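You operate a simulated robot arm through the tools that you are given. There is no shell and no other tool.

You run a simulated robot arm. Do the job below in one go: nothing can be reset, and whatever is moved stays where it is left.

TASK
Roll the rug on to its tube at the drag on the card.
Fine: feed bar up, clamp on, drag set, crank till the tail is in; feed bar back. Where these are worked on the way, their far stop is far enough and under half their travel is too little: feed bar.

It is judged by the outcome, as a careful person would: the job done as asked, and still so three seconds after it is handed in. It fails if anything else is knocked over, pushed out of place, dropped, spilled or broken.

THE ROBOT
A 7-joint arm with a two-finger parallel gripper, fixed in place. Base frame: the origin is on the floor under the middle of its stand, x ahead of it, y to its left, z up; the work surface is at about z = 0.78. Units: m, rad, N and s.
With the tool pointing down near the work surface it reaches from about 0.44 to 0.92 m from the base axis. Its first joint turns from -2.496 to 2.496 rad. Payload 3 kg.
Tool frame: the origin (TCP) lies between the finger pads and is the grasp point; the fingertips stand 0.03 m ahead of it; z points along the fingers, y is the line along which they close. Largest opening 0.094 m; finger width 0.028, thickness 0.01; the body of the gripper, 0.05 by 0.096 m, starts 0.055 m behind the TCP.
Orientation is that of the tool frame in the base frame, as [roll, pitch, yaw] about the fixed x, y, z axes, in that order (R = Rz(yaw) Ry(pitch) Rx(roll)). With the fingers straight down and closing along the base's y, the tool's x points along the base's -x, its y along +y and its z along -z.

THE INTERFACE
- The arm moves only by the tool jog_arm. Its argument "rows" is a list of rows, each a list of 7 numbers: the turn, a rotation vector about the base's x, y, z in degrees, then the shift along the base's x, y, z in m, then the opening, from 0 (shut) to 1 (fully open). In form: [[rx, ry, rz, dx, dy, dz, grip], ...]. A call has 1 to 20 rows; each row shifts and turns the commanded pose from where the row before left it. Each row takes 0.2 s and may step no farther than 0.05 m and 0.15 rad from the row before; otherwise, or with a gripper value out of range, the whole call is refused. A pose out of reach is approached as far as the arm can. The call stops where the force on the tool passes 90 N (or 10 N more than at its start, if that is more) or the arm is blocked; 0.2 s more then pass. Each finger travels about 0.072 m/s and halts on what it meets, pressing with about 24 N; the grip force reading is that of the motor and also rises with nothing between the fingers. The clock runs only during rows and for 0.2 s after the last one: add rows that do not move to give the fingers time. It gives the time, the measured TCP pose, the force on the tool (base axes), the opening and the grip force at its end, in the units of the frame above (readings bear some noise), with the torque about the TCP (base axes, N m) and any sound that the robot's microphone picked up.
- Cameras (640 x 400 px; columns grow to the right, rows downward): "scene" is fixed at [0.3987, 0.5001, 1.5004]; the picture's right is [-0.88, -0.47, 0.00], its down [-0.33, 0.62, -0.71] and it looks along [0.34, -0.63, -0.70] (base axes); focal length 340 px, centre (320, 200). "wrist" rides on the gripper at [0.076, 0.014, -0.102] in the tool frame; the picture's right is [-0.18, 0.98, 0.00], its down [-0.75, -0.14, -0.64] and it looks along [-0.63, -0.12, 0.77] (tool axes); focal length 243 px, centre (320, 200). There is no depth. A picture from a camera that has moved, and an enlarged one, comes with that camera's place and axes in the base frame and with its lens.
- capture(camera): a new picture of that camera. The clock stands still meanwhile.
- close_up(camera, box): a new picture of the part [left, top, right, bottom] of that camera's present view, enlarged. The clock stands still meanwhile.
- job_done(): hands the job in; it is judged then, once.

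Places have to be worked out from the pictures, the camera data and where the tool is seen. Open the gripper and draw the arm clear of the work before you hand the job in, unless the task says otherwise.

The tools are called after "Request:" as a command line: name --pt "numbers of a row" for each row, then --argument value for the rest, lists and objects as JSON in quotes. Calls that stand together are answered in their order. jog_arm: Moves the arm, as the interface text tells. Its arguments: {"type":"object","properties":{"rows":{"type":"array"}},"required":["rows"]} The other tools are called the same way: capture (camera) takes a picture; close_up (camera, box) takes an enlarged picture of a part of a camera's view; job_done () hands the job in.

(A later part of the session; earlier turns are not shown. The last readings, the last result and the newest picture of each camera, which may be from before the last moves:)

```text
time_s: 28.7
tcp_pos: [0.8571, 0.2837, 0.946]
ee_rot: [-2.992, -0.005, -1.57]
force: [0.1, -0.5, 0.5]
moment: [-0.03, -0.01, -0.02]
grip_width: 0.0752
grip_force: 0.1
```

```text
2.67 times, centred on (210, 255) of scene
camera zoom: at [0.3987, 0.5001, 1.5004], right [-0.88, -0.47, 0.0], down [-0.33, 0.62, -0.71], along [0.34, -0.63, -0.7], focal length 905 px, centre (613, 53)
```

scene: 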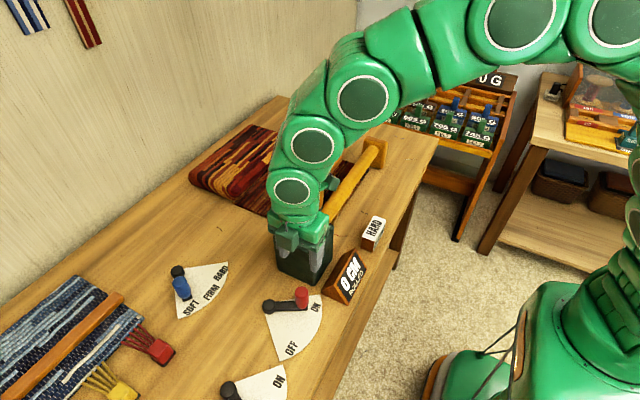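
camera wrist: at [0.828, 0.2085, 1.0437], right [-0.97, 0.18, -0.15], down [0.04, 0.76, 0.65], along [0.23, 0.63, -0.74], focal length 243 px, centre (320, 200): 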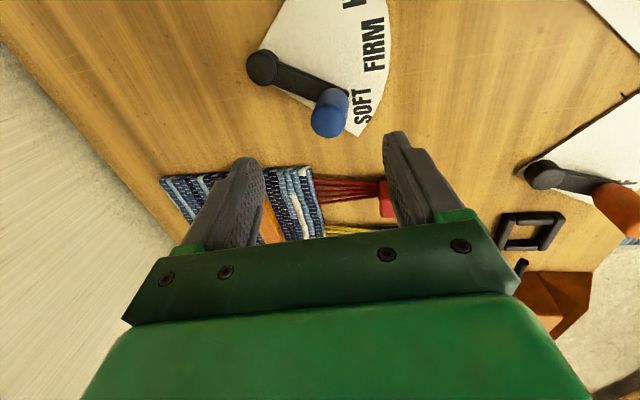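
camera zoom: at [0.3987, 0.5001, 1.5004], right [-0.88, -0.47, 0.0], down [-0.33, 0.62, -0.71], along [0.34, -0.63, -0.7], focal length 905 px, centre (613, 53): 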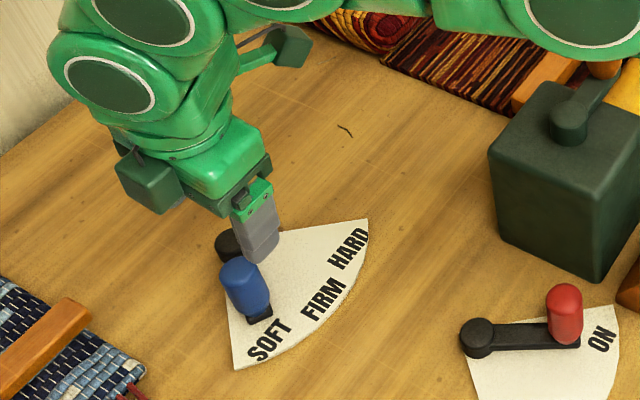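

The knob top is at about (0.864, 0.285), so I'll adjust by 7 mm, lower over it and close gradually.

Request:
jog_arm --pt "0 0 0 0.003 0.001 -0.03 0.8" --pt "0 0 0 0.002 0 -0.03 0.8" --pt "0 0 0 0.001 0 -0.03 0.8" --pt "0 0 0 0 0 0 0.5" --pt "0 0 0 0 0 0 0.35" --pt "0 0 0 0 0 0 0.35"

Request:
capture --camera "wrist"

```text
time_s: 30.1
tcp_pos: [0.8641, 0.2838, 0.8535]
ee_rot: [-2.992, -0.003, -1.57]
force: [-4.4, -2.2, -1.2]
moment: [-0.09, 0.14, 0.07]
grip_width: 0.0358
grip_force: 2.6
```

```text
taken
camera wrist: at [0.8342, 0.2081, 0.9526], right [-0.97, 0.18, -0.15], down [0.04, 0.76, 0.65], along [0.23, 0.63, -0.74], focal length 243 px, centre (320, 200)
```

wrist: 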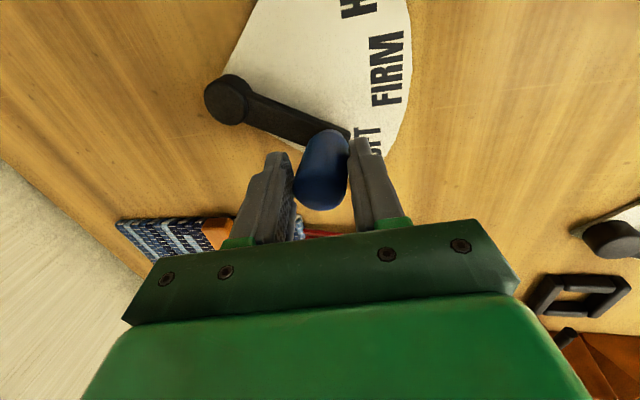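

The knob is nearly centred, just touching the −x finger. I'll shift 2 mm and close to grip.

Request:
jog_arm --pt "0 0 0 -0.0025 0 0 0.3" --pt "0 0 0 0 0 0 0.2" --pt "0 0 0 0 0 0 0.1" --pt "0 0 0 0 0 0 0.1"

```text
time_s: 31.1
tcp_pos: [0.8628, 0.2825, 0.8536]
ee_rot: [-2.99, -0.004, -1.572]
force: [19.2, -6.5, 2.1]
moment: [-0.19, 0.92, 0.02]
grip_width: 0.0334
grip_force: 45.2
```

Gripped. I'll swing the drag lever along its arc toward HARD, first to about the middle.

Request:
jog_arm --pt "0 0 0 -0.0028 -0.0079 0 0.1" --pt "0 0 0 -0.0028 -0.0083 0 0.1" --pt "0 0 0 -0.0019 -0.0085 0 0.1" --pt "0 0 0 -0.0009 -0.0088 0 0.1"

Request:
capture --camera "wrist"

```text
time_s: 32.1
tcp_pos: [0.8515, 0.2505, 0.8533]
ee_rot: [-2.992, -0.004, -1.568]
force: [-6.4, 5.8, 28.0]
moment: [-0.16, 1.46, 0.43]
grip_width: 0.0338
grip_force: 44.7
```

```text
taken
camera wrist: at [0.8236, 0.1748, 0.9528], right [-0.97, 0.18, -0.15], down [0.04, 0.76, 0.65], along [0.23, 0.63, -0.74], focal length 243 px, centre (320, 200)
```

wrist: 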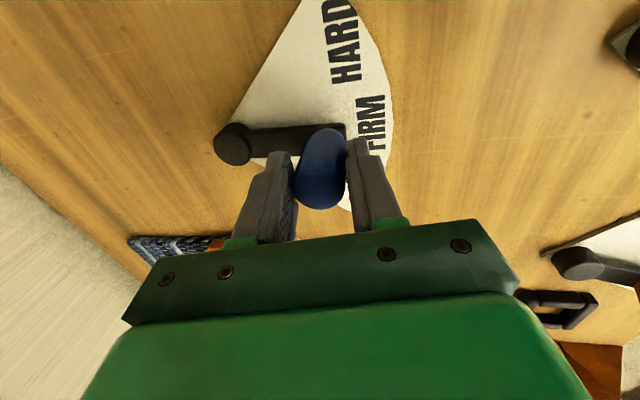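

The lever is passing FIRM. I'll continue along the arc to HARD.

Request:
jog_arm --pt "0 0 0 0.0003 -0.0088 0.001 0.1" --pt "0 0 0 0.0013 -0.0087 0 0.1" --pt "0 0 0 0.0023 -0.0084 0 0.1" --pt "0 0 0 0.0034 -0.0082 0 0.1" --pt "0 0 0 0 0 0 0.1"

Request:
capture --camera "wrist"

Request:
close_up --camera "scene" --box '[140, 220, 280, 330]'

```text
time_s: 33.3
tcp_pos: [0.858, 0.2145, 0.8546]
ee_rot: [-2.991, -0.003, -1.573]
force: [-36.3, -15.4, 34.0]
moment: [-0.16, 1.88, 0.23]
grip_width: 0.0336
grip_force: 45.6
```

```text
taken
camera wrist: at [0.8301, 0.1391, 0.9535], right [-0.97, 0.18, -0.15], down [0.04, 0.76, 0.65], along [0.23, 0.63, -0.74], focal length 243 px, centre (320, 200)
```

wrist: 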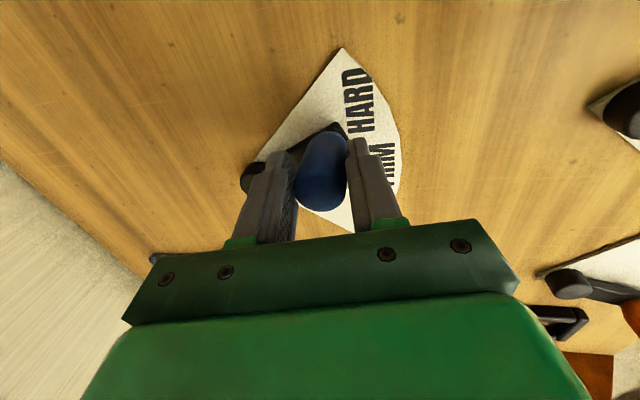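

```text
3.64 times, centred on (210, 275) of scene
camera zoom: at [0.3987, 0.5001, 1.5004], right [-0.88, -0.47, 0.0], down [-0.33, 0.62, -0.71], along [0.34, -0.63, -0.7], focal length 1235 px, centre (720, -73)
```

zoom: 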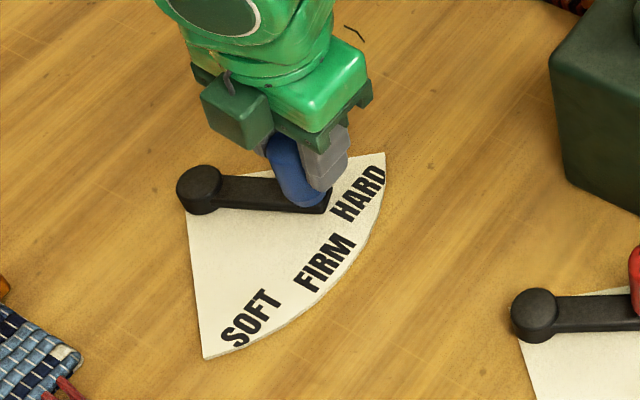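

The lever is close to HARD, at about −26°. I'll nudge on slightly, relaxing x, until it meets its end stop.

Request:
jog_arm --pt "0 0 0 -0.0005 -0.003 0.0015 0.1" --pt "0 0 0 0.0015 -0.003 0 0.1" --pt "0 0 0 0 0 0 0.1"

Request:
close_up --camera "scene" --box '[140, 220, 280, 330]'

```text
time_s: 34.1
tcp_pos: [0.8616, 0.2091, 0.8552]
ee_rot: [-2.991, -0.003, -1.571]
force: [-13.9, -2.7, 4.5]
moment: [0.26, 1.46, 0.46]
grip_width: 0.0332
grip_force: 44.8
```

```text
3.64 times, centred on (210, 275) of scene
camera zoom: at [0.3987, 0.5001, 1.5004], right [-0.88, -0.47, 0.0], down [-0.33, 0.62, -0.71], along [0.34, -0.63, -0.7], focal length 1235 px, centre (720, -73)
```

zoom: 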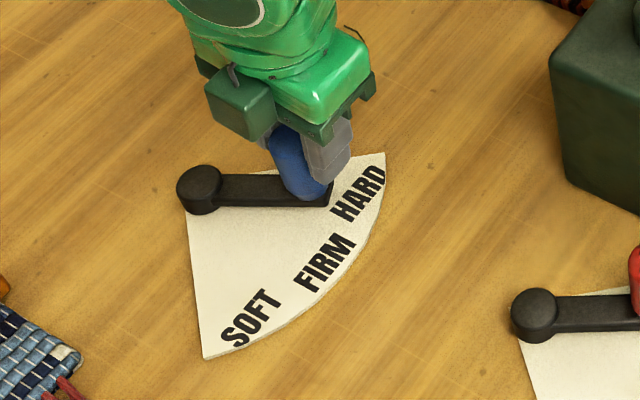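

The lever now points at the HARD label (about −30°) with low force. A small nudge will tell me whether it's at its end.

Request:
jog_arm --pt "0 0 0 0.001 -0.002 0 0.1" --pt "0 0 0 0 0 0 0.1"

```text
time_s: 34.7
tcp_pos: [0.8616, 0.208, 0.854]
ee_rot: [-2.99, -0.002, -1.57]
force: [-14.3, 1.4, 3.2]
moment: [-0.22, 1.49, 0.72]
grip_width: 0.0336
grip_force: 45.3
```

It sits at about −31°, in line with the HARD label and the mirror of its SOFT start. I'll release here, lift and check where it stays.

Request:
jog_arm --pt "0 0 0 -0.001 0 0 0.1" --pt "0 0 0 0 0 0 0.6" --pt "0 0 0 0 0 0 0.6" --pt "0 0 0 0 0 0 0.6" --pt "0 0 0 0 0 0.04 0.6" --pt "0 0 0 0 0 0.045 0.6" --pt "0 4 0 -0.02 0 0.04 0.6" --pt "0 4 0 -0.04 0 0.02 0.6"

Request:
close_up --camera "scene" --box '[140, 220, 280, 330]'

Request:
capture --camera "scene"

Request:
capture --camera "wrist"

```text
time_s: 36.5
tcp_pos: [0.8032, 0.208, 1.0005]
ee_rot: [-3.128, -0.002, -1.57]
force: [0.3, 0.1, -0.9]
moment: [-0.02, 0.01, 0.0]
grip_width: 0.0564
grip_force: 0.0
```

```text
3.64 times, centred on (210, 275) of scene
camera zoom: at [0.3987, 0.5001, 1.5004], right [-0.88, -0.47, 0.0], down [-0.33, 0.62, -0.71], along [0.34, -0.63, -0.7], focal length 1235 px, centre (720, -73)
```

zoom: 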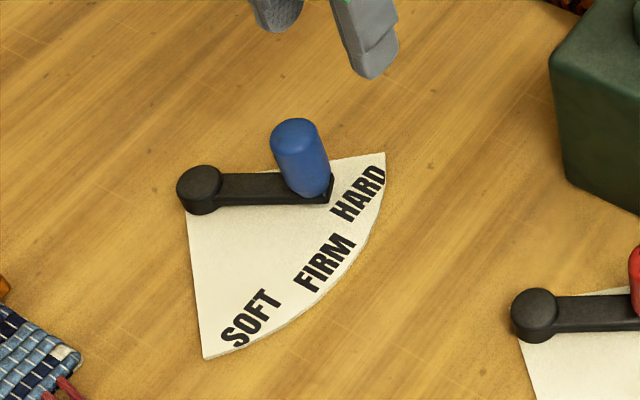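

```text
taken
```

scene: 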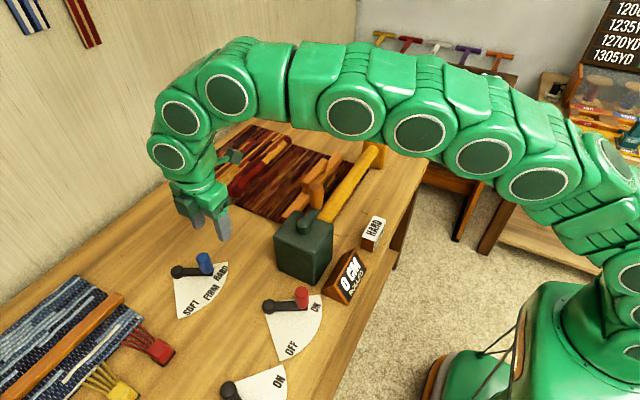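

```text
taken
camera wrist: at [0.788, 0.1323, 1.1031], right [-0.98, 0.18, -0.01], down [0.13, 0.76, 0.64], along [0.13, 0.63, -0.77], focal length 243 px, centre (320, 200)
```

wrist: 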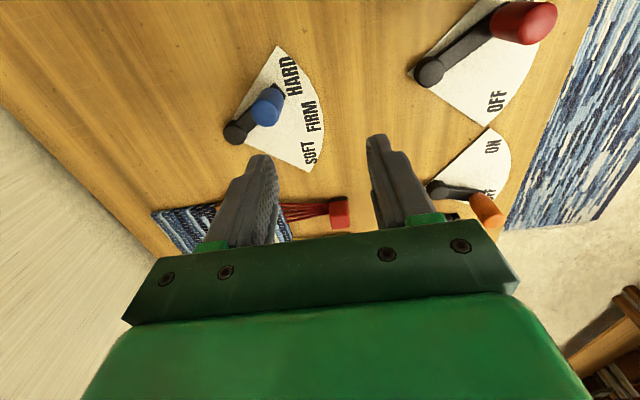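

The drag lever rests at HARD, the clamp is ON and the bar is up. Next I'll rise and move above the crank handle to pin down its position.

Request:
jog_arm --pt "0 0 0 -0.01 0 0.045 0.8" --pt "0 0 0 -0.01 0 0.045 0.8" --pt "0 0 0 -0.019 -0.032 0.01 0.8" --pt "0 0 0 -0.019 -0.032 0 0.8" --pt "0 0 0 -0.019 -0.032 0 0.8" --pt "0 0 0 -0.019 -0.032 0 0.8" --pt "0 0 0 -0.019 -0.032 0 0.8" --pt "0 0 0 -0.019 -0.032 0 0.8" --pt "0 0 0 0 0 0 0.8"

Request:
capture --camera "wrist"

Request:
close_up --camera "scene" --box '[220, 100, 420, 300]'

```text
time_s: 38.5
tcp_pos: [0.6666, 0.0158, 1.1022]
ee_rot: [-3.132, -0.004, -1.57]
force: [-0.7, -0.1, 0.6]
moment: [-0.02, -0.01, 0.0]
grip_width: 0.0753
grip_force: 0.0
```

```text
taken
camera wrist: at [0.6515, -0.0602, 1.204], right [-0.98, 0.18, -0.01], down [0.13, 0.76, 0.64], along [0.13, 0.63, -0.77], focal length 243 px, centre (320, 200)
```

wrist: 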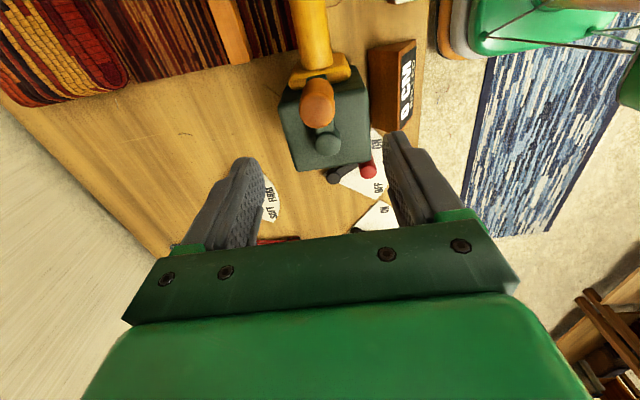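

```text
2.00 times, centred on (320, 200) of scene
camera zoom: at [0.3987, 0.5001, 1.5004], right [-0.88, -0.47, 0.0], down [-0.33, 0.62, -0.71], along [0.34, -0.63, -0.7], focal length 679 px, centre (320, 200)
```

zoom: 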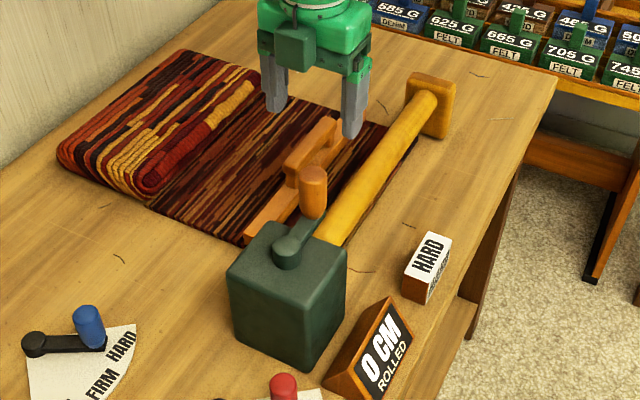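

The crank handle is at about (0.669, 0.013) with its top at z≈1.00, and the pivot is near (0.671, 0.073), so the radius is ≈0.06. I'll descend around the handle and grip it.

Request:
jog_arm --pt "0 0 0 0.001 -0.001 -0.04 0.8" --pt "0 0 0 0.001 -0.001 -0.04 0.8" --pt "0 0 0 0 0 -0.04 0.8" --pt "0 0 0 0 0 0 0.5" --pt "0 0 0 0 0 0 0.35" --pt "0 0 0 0 0 0 0.35"

Request:
capture --camera "wrist"

Request:
close_up --camera "scene" --box '[220, 120, 400, 300]'

```text
time_s: 39.9
tcp_pos: [0.6688, 0.014, 0.9829]
ee_rot: [-3.131, -0.004, -1.568]
force: [0.3, -0.3, 0.6]
moment: [-0.03, 0.02, -0.01]
grip_width: 0.033
grip_force: 0.1
```

```text
taken
camera wrist: at [0.655, -0.0612, 1.0844], right [-0.98, 0.18, -0.01], down [0.13, 0.76, 0.64], along [0.13, 0.63, -0.77], focal length 243 px, centre (320, 200)
```

wrist: 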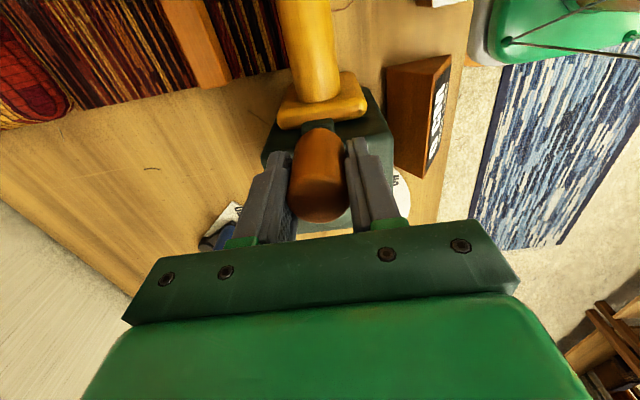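

```text
2.22 times, centred on (310, 210) of scene
camera zoom: at [0.3987, 0.5001, 1.5004], right [-0.88, -0.47, 0.0], down [-0.33, 0.62, -0.71], along [0.34, -0.63, -0.7], focal length 754 px, centre (342, 178)
```

zoom: 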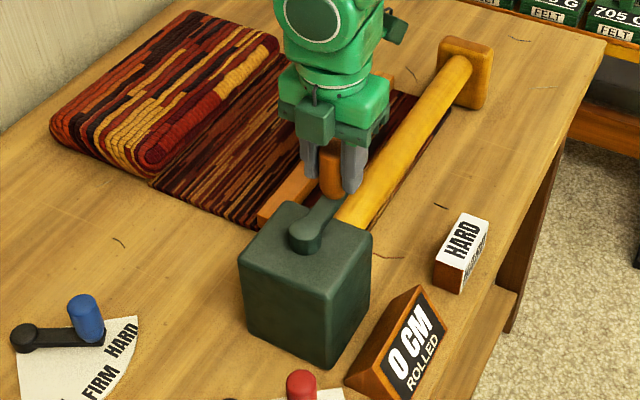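

The handle is centred between the fingers. I'll grip it and try a 30° turn clockwise (seen from above), watching forces and the readout.

Request:
jog_arm --pt "0 0 0 0 0 0 0.2" --pt "0 0 0 0 0 0 0.1" --pt "0 0 0 0 0 0 0.1" --pt "0 0 0 -0.0104 0.0009 0 0.1" --pt "0 0 0 -0.0101 0.0027 0 0.1" --pt "0 0 0 -0.0095 0.0044 0 0.1"

Request:
close_up --camera "scene" --box '[220, 120, 400, 300]'

```text
time_s: 41.3
tcp_pos: [0.6395, 0.0213, 0.9824]
ee_rot: [-3.131, -0.002, -1.57]
force: [-2.7, -7.7, 13.7]
moment: [0.28, 1.9, -0.04]
grip_width: 0.0303
grip_force: 45.2
```

```text
2.22 times, centred on (310, 210) of scene
camera zoom: at [0.3987, 0.5001, 1.5004], right [-0.88, -0.47, 0.0], down [-0.33, 0.62, -0.71], along [0.34, -0.63, -0.7], focal length 754 px, centre (342, 178)
```

zoom: 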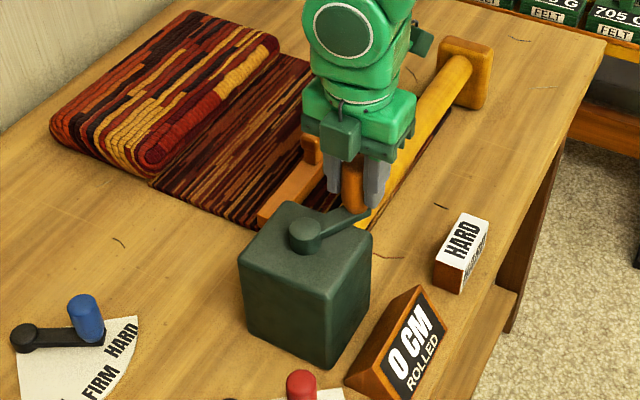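

The crank turns easily, but the readout still shows 0 after 30°. I'll continue another 60° and check.

Request:
jog_arm --pt "0 0 0 -0.0086 0.006 0 0.1" --pt "0 0 0 -0.0074 0.0074 0 0.1" --pt "0 0 0 -0.006 0.0086 0 0.1" --pt "0 0 0 -0.0044 0.0095 0 0.1" --pt "0 0 0 -0.0027 0.0101 0 0.1" --pt "0 0 0 -0.0009 0.0104 0 0.1"

Request:
close_up --camera "scene" --box '[220, 120, 400, 300]'

Request:
capture --camera "wrist"

```text
time_s: 42.7
tcp_pos: [0.6069, 0.075, 0.9812]
ee_rot: [-3.131, -0.004, -1.57]
force: [-7.3, -1.0, 35.5]
moment: [-0.17, 1.97, 0.0]
grip_width: 0.0306
grip_force: 44.6
```

```text
2.22 times, centred on (310, 210) of scene
camera zoom: at [0.3987, 0.5001, 1.5004], right [-0.88, -0.47, 0.0], down [-0.33, 0.62, -0.71], along [0.34, -0.63, -0.7], focal length 754 px, centre (342, 178)
```

zoom: 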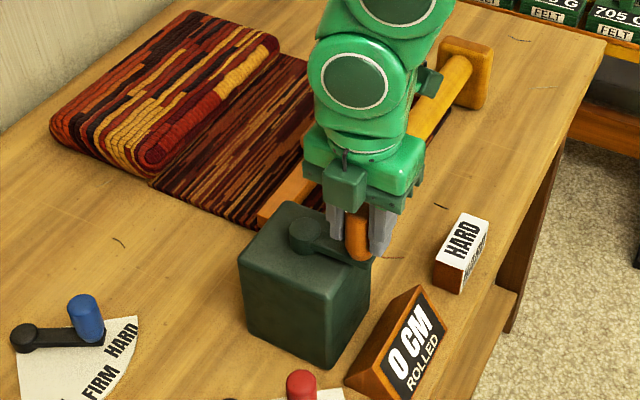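

```text
taken
camera wrist: at [0.5931, -0.0013, 1.0835], right [-0.98, 0.18, -0.01], down [0.13, 0.76, 0.64], along [0.13, 0.63, -0.77], focal length 243 px, centre (320, 200)
```

wrist: 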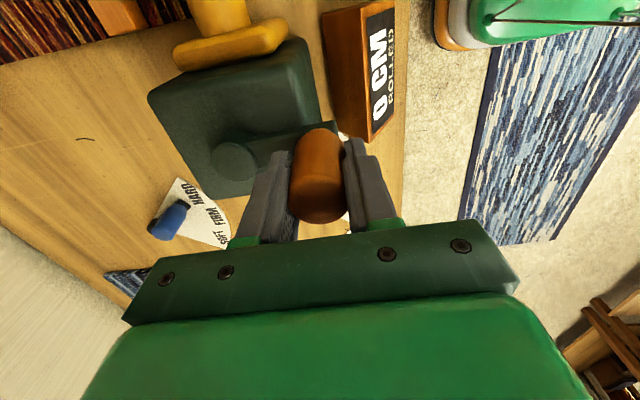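

After 90° clockwise the readout is still 0 and there's almost no resistance, so this is probably the wrong way round. I'll turn back and go 90° past the start counter-clockwise, easing z slightly.

Request:
jog_arm --pt "0 0 0 0.0009 -0.0104 0.001 0.1" --pt "0 0 0 0.0027 -0.0101 0.001 0.1" --pt "0 0 0 0.0044 -0.0095 0 0.1" --pt "0 0 0 0.006 -0.0086 0 0.1" --pt "0 0 0 0.0074 -0.0074 0 0.1" --pt "0 0 0 0.0086 -0.006 0 0.1" --pt "0 0 0 0.0095 -0.0044 0 0.1" --pt "0 0 0 0.0101 -0.0027 0 0.1" --pt "0 0 0 0.0104 -0.0009 0 0.1" --pt "0 0 0 0.0104 0.0009 0 0.1" --pt "0 0 0 0.0101 0.0027 0 0.1" --pt "0 0 0 0.0095 0.0044 0 0.1"

Request:
close_up --camera "scene" --box '[220, 120, 400, 300]'

```text
time_s: 45.3
tcp_pos: [0.7011, 0.0227, 0.9839]
ee_rot: [-3.132, -0.004, -1.569]
force: [-7.5, 11.2, -2.2]
moment: [-0.38, 2.29, -0.01]
grip_width: 0.0301
grip_force: 44.8
```

```text
2.22 times, centred on (310, 210) of scene
camera zoom: at [0.3987, 0.5001, 1.5004], right [-0.88, -0.47, 0.0], down [-0.33, 0.62, -0.71], along [0.34, -0.63, -0.7], focal length 754 px, centre (342, 178)
```

zoom: 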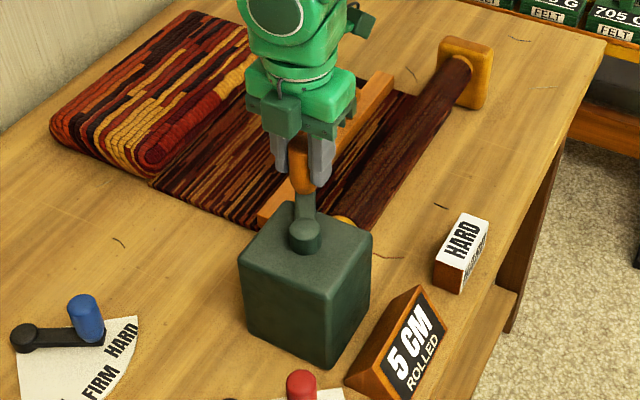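

The readout now says 5 CM and the rug is wrapping the tube, so counter-clockwise is correct. I'll continue with 20° steps around a refined centre (0.670, 0.075) and radius 0.0615, half a turn first.

Request:
jog_arm --pt "0 0 0 0.01636 0.01373 0 0.05" --pt "0 0 0 0.01068 0.0185 0 0.05" --pt "0 0 0 0.00371 0.02103 0 0.05" --pt "0 0 0 -0.00371 0.02103 0 0.05" --pt "0 0 0 -0.01068 0.0185 0 0.05" --pt "0 0 0 -0.01636 0.01373 0 0.05" --pt "0 0 0 -0.02007 0.00731 0 0.05" --pt "0 0 0 -0.02136 0 0 0.05" --pt "0 0 0 -0.02007 -0.00731 0 0.05"

Request:
close_up --camera "scene" --box '[220, 120, 400, 300]'

Request:
capture --camera "wrist"

```text
time_s: 47.3
tcp_pos: [0.6361, 0.1277, 0.984]
ee_rot: [-3.131, -0.006, -1.568]
force: [-8.3, 11.6, 24.7]
moment: [0.3, 2.34, -0.02]
grip_width: 0.0307
grip_force: 44.9
```

```text
2.22 times, centred on (310, 210) of scene
camera zoom: at [0.3987, 0.5001, 1.5004], right [-0.88, -0.47, 0.0], down [-0.33, 0.62, -0.71], along [0.34, -0.63, -0.7], focal length 754 px, centre (342, 178)
```

zoom: 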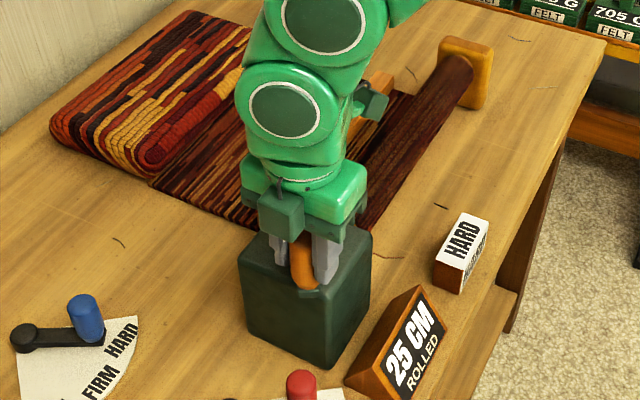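

```text
taken
camera wrist: at [0.6215, 0.052, 1.0854], right [-0.98, 0.18, -0.01], down [0.13, 0.76, 0.64], along [0.13, 0.63, -0.77], focal length 243 px, centre (320, 200)
```

wrist: 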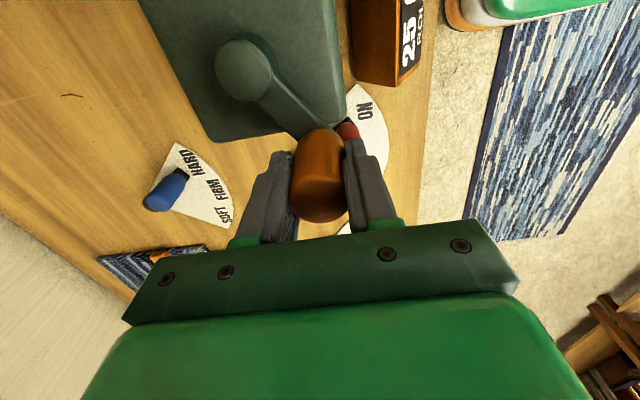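

25 CM after 210°, so about 40 cm per turn, and the drag is steady. I'll continue another half turn and watch the pile.

Request:
jog_arm --pt "0 0 0 -0.01663 -0.01395 0.001 0.05" --pt "0 0 0 -0.01085 -0.0188 0 0.05" --pt "0 0 0 -0.00377 -0.02137 0 0.05" --pt "0 0 0 0.00377 -0.02137 0 0.05" --pt "0 0 0 0.01085 -0.0188 0 0.05" --pt "0 0 0 0.01663 -0.01395 0 0.05" --pt "0 0 0 0.0204 -0.00743 0 0.05" --pt "0 0 0 0.0217 0 0 0.05" --pt "0 0 0 0.0204 0.00743 0 0.05"

Request:
close_up --camera "scene" --box '[180, 110, 400, 300]'

```text
time_s: 49.3
tcp_pos: [0.6986, 0.0209, 0.9825]
ee_rot: [-3.134, -0.004, -1.569]
force: [-12.9, 21.6, -2.0]
moment: [-0.62, 2.15, -0.02]
grip_width: 0.0303
grip_force: 44.8
```

```text
2.11 times, centred on (290, 205) of scene
camera zoom: at [0.3987, 0.5001, 1.5004], right [-0.88, -0.47, 0.0], down [-0.33, 0.62, -0.71], along [0.34, -0.63, -0.7], focal length 715 px, centre (383, 190)
```

zoom: 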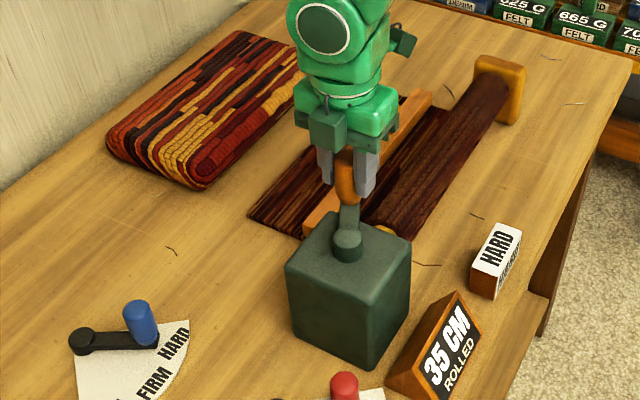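

Now 35 CM: the flat rug's tail has come out from beside the folded pile and lies at x≈0.89, so about 20 cm is left. I'll continue with another half turn, correcting the circle centre by about 2 mm.

Request:
jog_arm --pt "0 0 0 0.01563 0.01545 0 0.05" --pt "0 0 0 0.01085 0.0188 0 0.05" --pt "0 0 0 0.00377 0.02137 0 0.05" --pt "0 0 0 -0.00377 0.02137 0 0.05" --pt "0 0 0 -0.01085 0.0188 0 0.05" --pt "0 0 0 -0.01663 0.01395 0 0.05" --pt "0 0 0 -0.0204 0.00743 0 0.05"

Request:
close_up --camera "scene" --box '[180, 110, 400, 300]'

```text
time_s: 50.9
tcp_pos: [0.6785, 0.1371, 0.9834]
ee_rot: [-3.134, -0.005, -1.57]
force: [-2.7, -20.3, -9.3]
moment: [-0.33, 2.3, -0.03]
grip_width: 0.0305
grip_force: 44.5
```

```text
2.11 times, centred on (290, 205) of scene
camera zoom: at [0.3987, 0.5001, 1.5004], right [-0.88, -0.47, 0.0], down [-0.33, 0.62, -0.71], along [0.34, -0.63, -0.7], focal length 715 px, centre (383, 190)
```

zoom: 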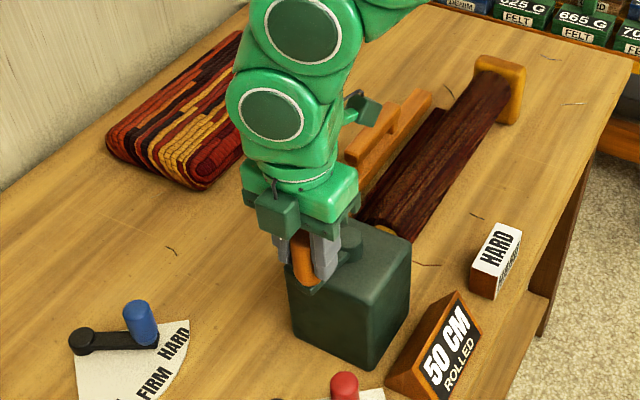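

50 CM, with a short bit of tail still between the bar and the tube. I'll turn another 80° and check.

Request:
jog_arm --pt "0 0 0 -0.0217 -0.0012 0 0.05" --pt "0 0 0 -0.0204 -0.00743 0 0.05" --pt "0 0 0 -0.01663 -0.01395 0 0.05" --pt "0 0 0 -0.01085 -0.0188 0 0.05"

Request:
close_up --camera "scene" --box '[180, 110, 400, 300]'

```text
time_s: 51.9
tcp_pos: [0.6116, 0.0964, 0.9822]
ee_rot: [-3.126, -0.002, -1.569]
force: [62.8, -20.8, -19.5]
moment: [-0.25, 1.45, 0.0]
grip_width: 0.0307
grip_force: 45.4
```

```text
2.11 times, centred on (290, 205) of scene
camera zoom: at [0.3987, 0.5001, 1.5004], right [-0.88, -0.47, 0.0], down [-0.33, 0.62, -0.71], along [0.34, -0.63, -0.7], focal length 715 px, centre (383, 190)
```

zoom: 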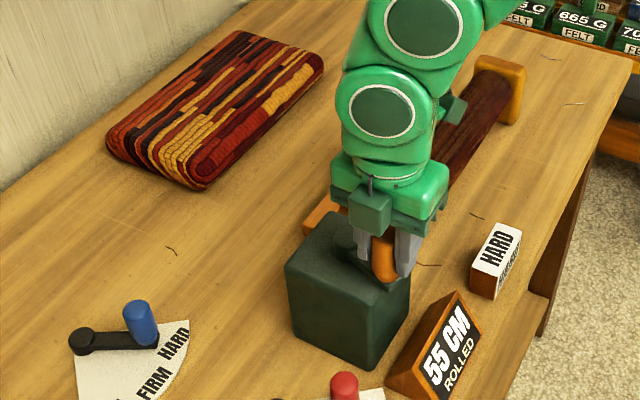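

55 CM. The 63 N is purely radial (my commanded circle has drifted about 5 mm outward), so I'll correct that and turn another 80°.

Request:
jog_arm --pt "0 0 0 0.0012 -0.021 0.001 0.05" --pt "0 0 0 0.00377 -0.02137 0 0.05" --pt "0 0 0 0.01085 -0.0188 0 0.05" --pt "0 0 0 0.01663 -0.01395 0 0.05"

Request:
close_up --camera "scene" --box '[180, 110, 400, 300]'

Request:
capture --camera "wrist"

```text
time_s: 52.9
tcp_pos: [0.6391, 0.0202, 0.9843]
ee_rot: [-3.135, -0.005, -1.568]
force: [-0.1, 1.4, -0.2]
moment: [-0.02, 0.02, -0.04]
grip_width: 0.0047
grip_force: 0.0
```

```text
2.11 times, centred on (290, 205) of scene
camera zoom: at [0.3987, 0.5001, 1.5004], right [-0.88, -0.47, 0.0], down [-0.33, 0.62, -0.71], along [0.34, -0.63, -0.7], focal length 715 px, centre (383, 190)
```

zoom: 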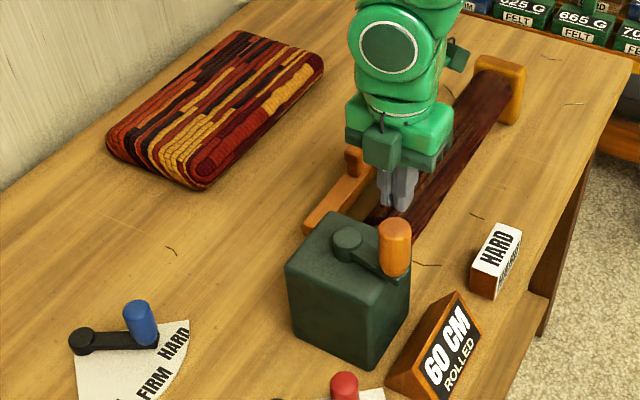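

```text
taken
camera wrist: at [0.6255, -0.0555, 1.0864], right [-0.98, 0.18, -0.01], down [0.13, 0.76, 0.64], along [0.12, 0.63, -0.77], focal length 243 px, centre (320, 200)
```

wrist: 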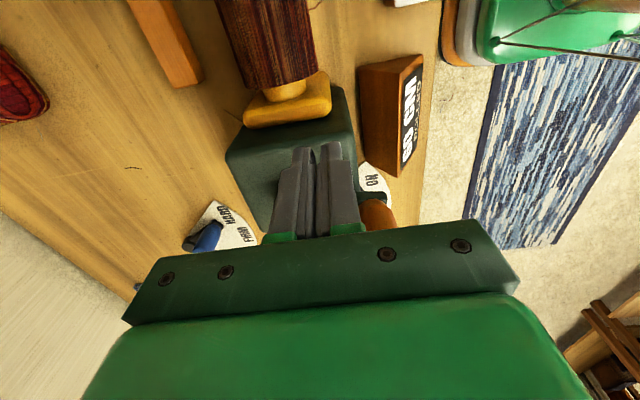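

The readout shows 60 CM and the grip slipped off the handle, so the crank likely reached its end with the tail in. I'll lift straight up and inspect.

Request:
jog_arm --pt "0 0 0 0 0 0.04 0.05" --pt "0 0 0 0 0 0.04 0.05" --pt "0 0 0 0 -0.03 0.04 0.3" --pt "0 0 0 0 -0.05 0 0.3" --pt "0 0 0 0 -0.05 0 0.3" --pt "0 0 0 0 -0.05 0 0.3"

Request:
close_up --camera "scene" --box '[220, 110, 420, 300]'

Request:
capture --camera "wrist"

Request:
capture --camera "scene"

```text
time_s: 54.3
tcp_pos: [0.6398, -0.1598, 1.1061]
ee_rot: [-3.13, -0.001, -1.568]
force: [0.1, 0.4, 1.7]
moment: [-0.01, -0.01, 0.0]
grip_width: 0.0285
grip_force: 0.1
```

```text
2.11 times, centred on (320, 205) of scene
camera zoom: at [0.3987, 0.5001, 1.5004], right [-0.88, -0.47, 0.0], down [-0.33, 0.62, -0.71], along [0.34, -0.63, -0.7], focal length 715 px, centre (320, 190)
```

zoom: 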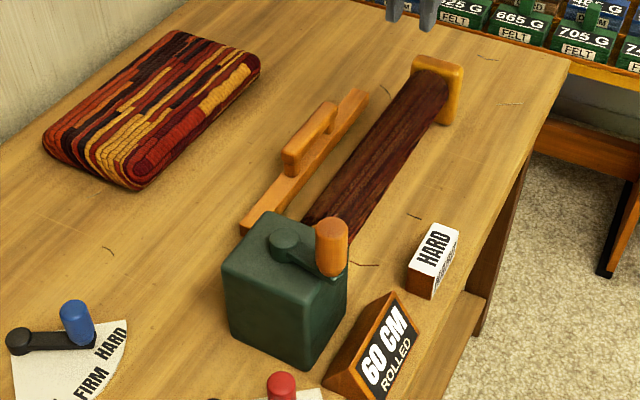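

```text
taken
camera wrist: at [0.6252, -0.2361, 1.2086], right [-0.98, 0.18, -0.01], down [0.13, 0.76, 0.64], along [0.12, 0.63, -0.77], focal length 243 px, centre (320, 200)
```

wrist: 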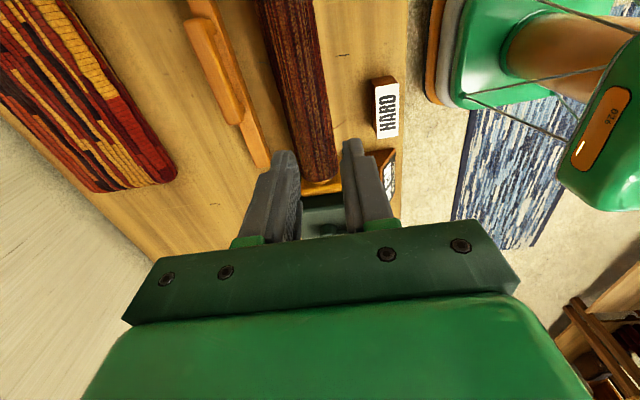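

```text
taken
```

scene: 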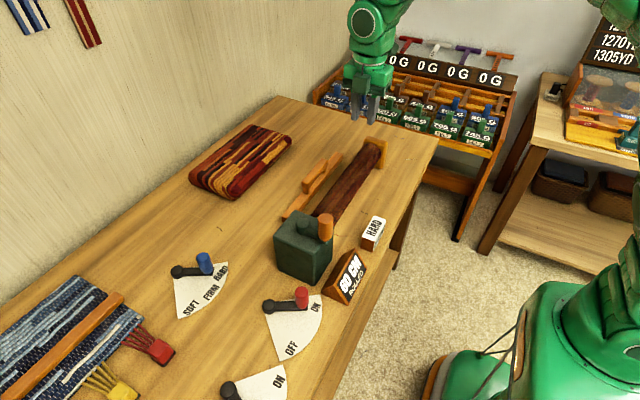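

The flat rug is gone from the table and wound on the tube, with 60 CM showing. I'll enlarge the roll area to be sure no tail is left hanging out.

Request:
close_up --camera "scene" --box '[290, 130, 400, 240]'

Request:
close_up --camera "wrist" --box '[160, 0, 420, 200]'

Request:
close_up --camera "scene" --box '[270, 195, 380, 305]'

```text
3.64 times, centred on (345, 185) of scene
camera zoom: at [0.3987, 0.5001, 1.5004], right [-0.88, -0.47, 0.0], down [-0.33, 0.62, -0.71], along [0.34, -0.63, -0.7], focal length 1235 px, centre (229, 254)
```

zoom: 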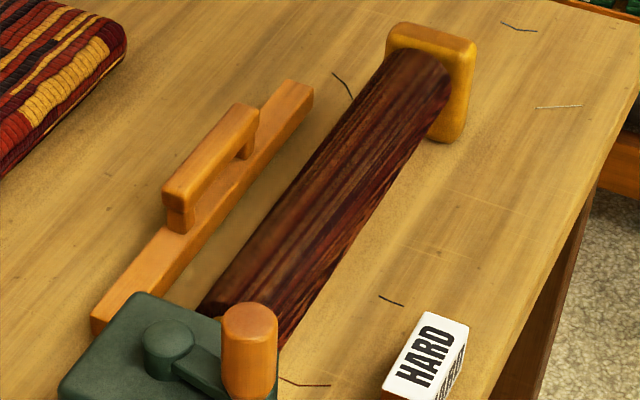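

```text
2.00 times, centred on (290, 100) of wrist
camera zoom: at [0.6252, -0.2361, 1.2086], right [-0.98, 0.18, -0.01], down [0.13, 0.76, 0.64], along [0.12, 0.63, -0.77], focal length 485 px, centre (380, 400)
```

zoom: 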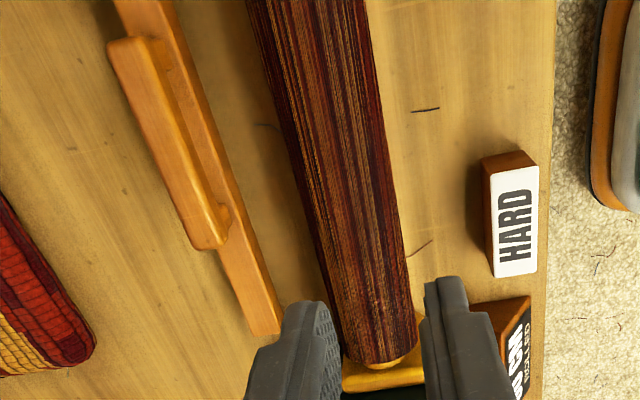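

```text
3.64 times, centred on (325, 250) of scene
camera zoom: at [0.3987, 0.5001, 1.5004], right [-0.88, -0.47, 0.0], down [-0.33, 0.62, -0.71], along [0.34, -0.63, -0.7], focal length 1235 px, centre (302, 18)
```

zoom: 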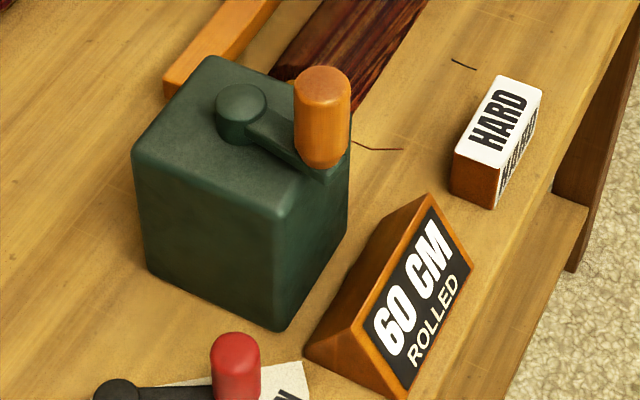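

The roll looks complete with no tail on the table, and the handle rests at about (0.607, 0.090). To be sure the crank is at its end, I'll gently push the handle onward (−y) with closed fingers.

Request:
jog_arm --pt "0 0 0 -0.0047 0.0429 0 0" --pt "0 0 0 -0.0047 0.0429 0 0" --pt "0 0 0 -0.0047 0.0429 0 0" --pt "0 0 0 -0.0047 0.0429 0 0" --pt "0 0 0 -0.0047 0.0429 0 0" --pt "0 0 0 -0.0047 0.0429 0 0" --pt "0 0 0 -0.0047 0.0429 0 0" --pt "0 0 0 0 0 -0.04 0" --pt "0 0 0 0 0 -0.04 0" --pt "0 0 0 0 0 -0.04 0" --pt "0 0 0 0 -0.01 0 0" --pt "0 0 0 0 0 0 0"

Request:
close_up --camera "scene" --box '[270, 175, 400, 305]'

Request:
capture --camera "wrist"

```text
time_s: 56.9
tcp_pos: [0.6091, 0.1318, 0.9844]
ee_rot: [-3.131, -0.004, -1.569]
force: [-0.1, 0.3, 0.1]
moment: [0.02, 0.0, -0.03]
grip_width: 0.0
grip_force: 24.2
```

```text
3.08 times, centred on (335, 240) of scene
camera zoom: at [0.3987, 0.5001, 1.5004], right [-0.88, -0.47, 0.0], down [-0.33, 0.62, -0.71], along [0.34, -0.63, -0.7], focal length 1045 px, centre (274, 77)
```

zoom: 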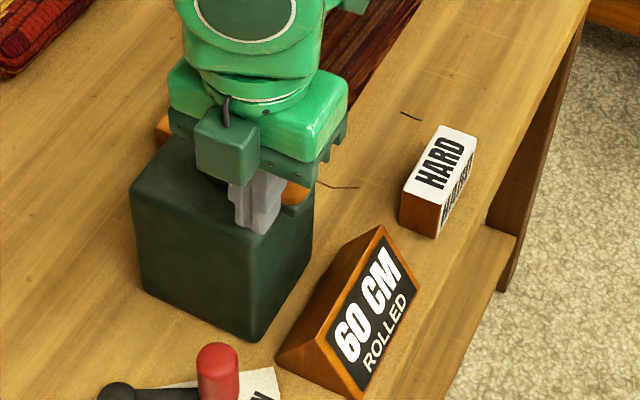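

```text
taken
camera wrist: at [0.594, 0.0559, 1.0867], right [-0.98, 0.18, -0.01], down [0.13, 0.76, 0.64], along [0.13, 0.63, -0.77], focal length 243 px, centre (320, 200)
```

wrist: 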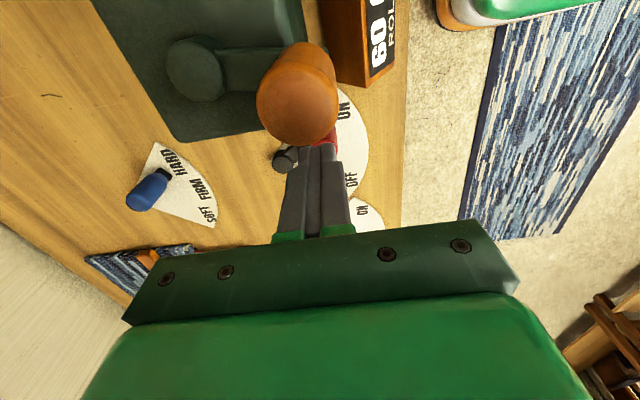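

The fingers are just behind the handle, with a gap of about 1.5 cm. I'll push slowly in −y and watch the force.

Request:
jog_arm --pt "0 0 0 0 -0.006 0 0" --pt "0 0 0 0 -0.006 0 0" --pt "0 0 0 0 -0.004 0 0" --pt "0 0 0 0 0 0 0"

```text
time_s: 57.9
tcp_pos: [0.6079, 0.1145, 0.9835]
ee_rot: [-3.131, -0.005, -1.569]
force: [-0.7, 0.6, 0.1]
moment: [-0.02, -0.01, -0.02]
grip_width: 0.0
grip_force: 24.4
```

Still no contact at y=0.1145. I'll continue in small steps.

Request:
jog_arm --pt "0 0 0 0 -0.003 0 0" --pt "0 0 0 0 -0.002 0 0" --pt "0 0 0 0 -0.002 0 0" --pt "0 0 0 0 0 0 0"

Request:
close_up --camera "scene" --box '[270, 175, 400, 305]'

```text
time_s: 58.9
tcp_pos: [0.6078, 0.1077, 0.9833]
ee_rot: [-3.13, -0.003, -1.569]
force: [0.3, 0.3, 0.0]
moment: [0.01, 0.01, 0.0]
grip_width: 0.0002
grip_force: 24.4
```

```text
3.08 times, centred on (335, 240) of scene
camera zoom: at [0.3987, 0.5001, 1.5004], right [-0.88, -0.47, 0.0], down [-0.33, 0.62, -0.71], along [0.34, -0.63, -0.7], focal length 1045 px, centre (274, 77)
```

zoom: 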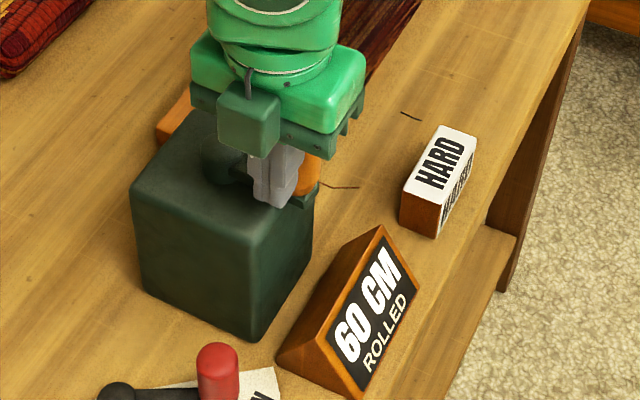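

Not touching yet. A little further, in 3 mm steps.

Request:
jog_arm --pt "0 0 0 0 -0.003 0 0" --pt "0 0 0 0 -0.003 0 0" --pt "0 0 0 0 0 0 0"

Request:
capture --camera "wrist"

```text
time_s: 59.7
tcp_pos: [0.6087, 0.1018, 0.985]
ee_rot: [-3.13, -0.004, -1.569]
force: [0.5, -0.2, -0.7]
moment: [0.01, -0.01, -0.05]
grip_width: 0.0
grip_force: 24.0
```

```text
taken
camera wrist: at [0.594, 0.0261, 1.0872], right [-0.98, 0.18, -0.01], down [0.13, 0.76, 0.64], along [0.13, 0.63, -0.77], focal length 243 px, centre (320, 200)
```

wrist: 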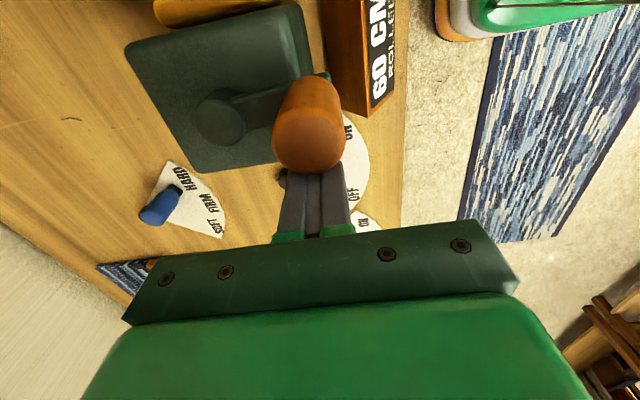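

The handle seems to be moving along without resistance, so I can't yet tell whether this is the end. I'll lift away and compare the handle position and readout.

Request:
jog_arm --pt "0 0 0 0 0.01 0 0" --pt "0 0 0 0 0 0.05 0" --pt "0 0 0 0 0 0.05 0" --pt "0 0 0 0 0.05 0.03 0" --pt "0 0 0 0 0.05 0 0" --pt "0 0 0 -0.02 0.045 0 0" --pt "0 0 0 -0.02 0.045 0 0"

Request:
close_up --camera "scene" --box '[270, 195, 380, 305]'

Request:
capture --camera "scene"

```text
refused: row 4 steps farther than a row can; nothing moved
```

```text
3.64 times, centred on (325, 250) of scene
camera zoom: at [0.3987, 0.5001, 1.5004], right [-0.88, -0.47, 0.0], down [-0.33, 0.62, -0.71], along [0.34, -0.63, -0.7], focal length 1235 px, centre (302, 18)
```

zoom: 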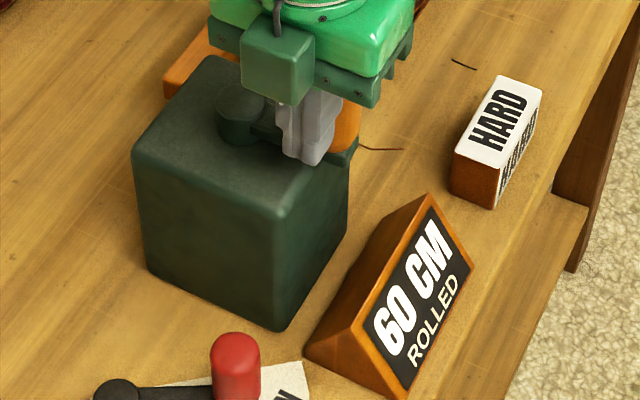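

```text
taken
```

scene: 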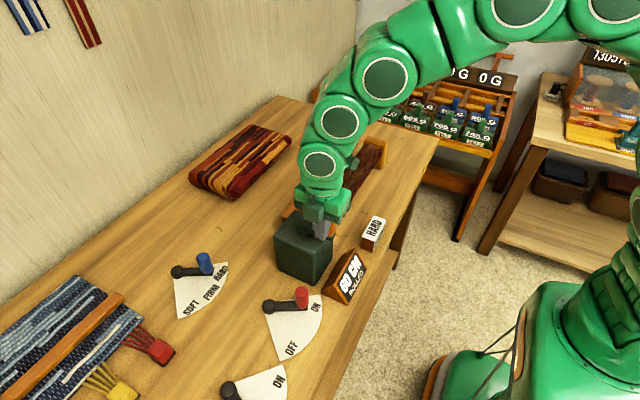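

The crank did follow my push (now at about 190°), while the readout stayed at 60. I'll lift, re-centre over the handle, and turn further to see whether the count is really at its end.

Request:
jog_arm --pt "0 0 0 0 0.01 0 0" --pt "0 0 0 0 0 0.05 0" --pt "0 0 0 0 0 0.05 0.4" --pt "0 0 0 0 -0.024 0.01 0.8" --pt "0 0 0 0 -0.024 0 0.8" --pt "0 0 0 0 0 0 0.8"

Request:
capture --camera "wrist"

Request:
close_up --camera "scene" --box '[250, 130, 400, 300]'

```text
time_s: 61.1
tcp_pos: [0.6093, 0.0626, 1.0947]
ee_rot: [-3.131, -0.004, -1.568]
force: [0.5, -0.6, 0.3]
moment: [-0.04, -0.05, -0.02]
grip_width: 0.0749
grip_force: 0.2
```

```text
taken
camera wrist: at [0.5943, -0.0134, 1.1966], right [-0.98, 0.18, -0.01], down [0.13, 0.76, 0.64], along [0.13, 0.63, -0.77], focal length 243 px, centre (320, 200)
```

wrist: 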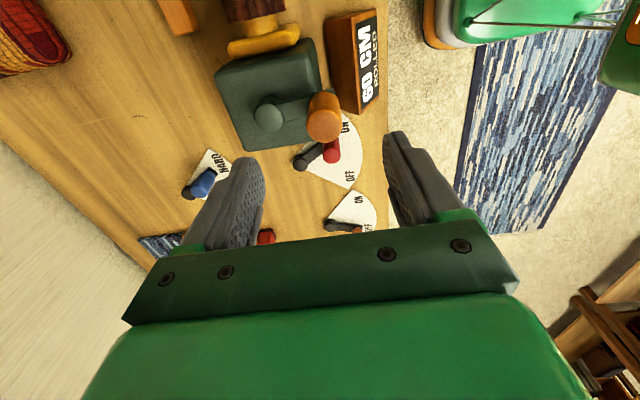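

```text
2.35 times, centred on (325, 215) of scene
camera zoom: at [0.3987, 0.5001, 1.5004], right [-0.88, -0.47, 0.0], down [-0.33, 0.62, -0.71], along [0.34, -0.63, -0.7], focal length 799 px, centre (308, 165)
```

zoom: 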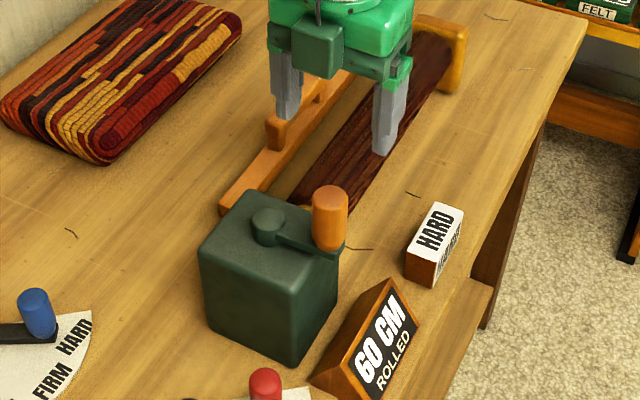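

The handle is at about (0.608, 0.072). I'll descend on it, grip, and check the hold before turning.

Request:
jog_arm --pt "0 0 0 -0.001 0.009 -0.03 0.8" --pt "0 0 0 0 0 -0.04 0.8" --pt "0 0 0 0 0 -0.04 0.8" --pt "0 0 0 0 0 0 0.5" --pt "0 0 0 0 0 0 0.35" --pt "0 0 0 0 0 0 0.35"

Request:
capture --camera "wrist"

```text
time_s: 62.5
tcp_pos: [0.6081, 0.0724, 0.9852]
ee_rot: [-3.13, -0.005, -1.569]
force: [0.2, 0.9, -0.5]
moment: [-0.01, 0.0, 0.03]
grip_width: 0.0327
grip_force: 0.0
```

```text
taken
camera wrist: at [0.593, -0.0031, 1.0879], right [-0.98, 0.18, -0.01], down [0.13, 0.76, 0.64], along [0.13, 0.63, -0.77], focal length 243 px, centre (320, 200)
```

wrist: 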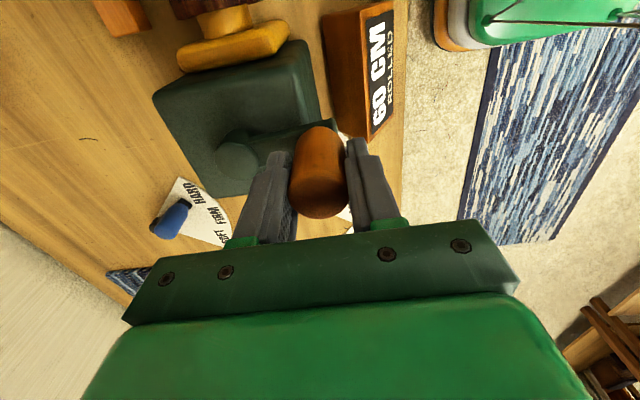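

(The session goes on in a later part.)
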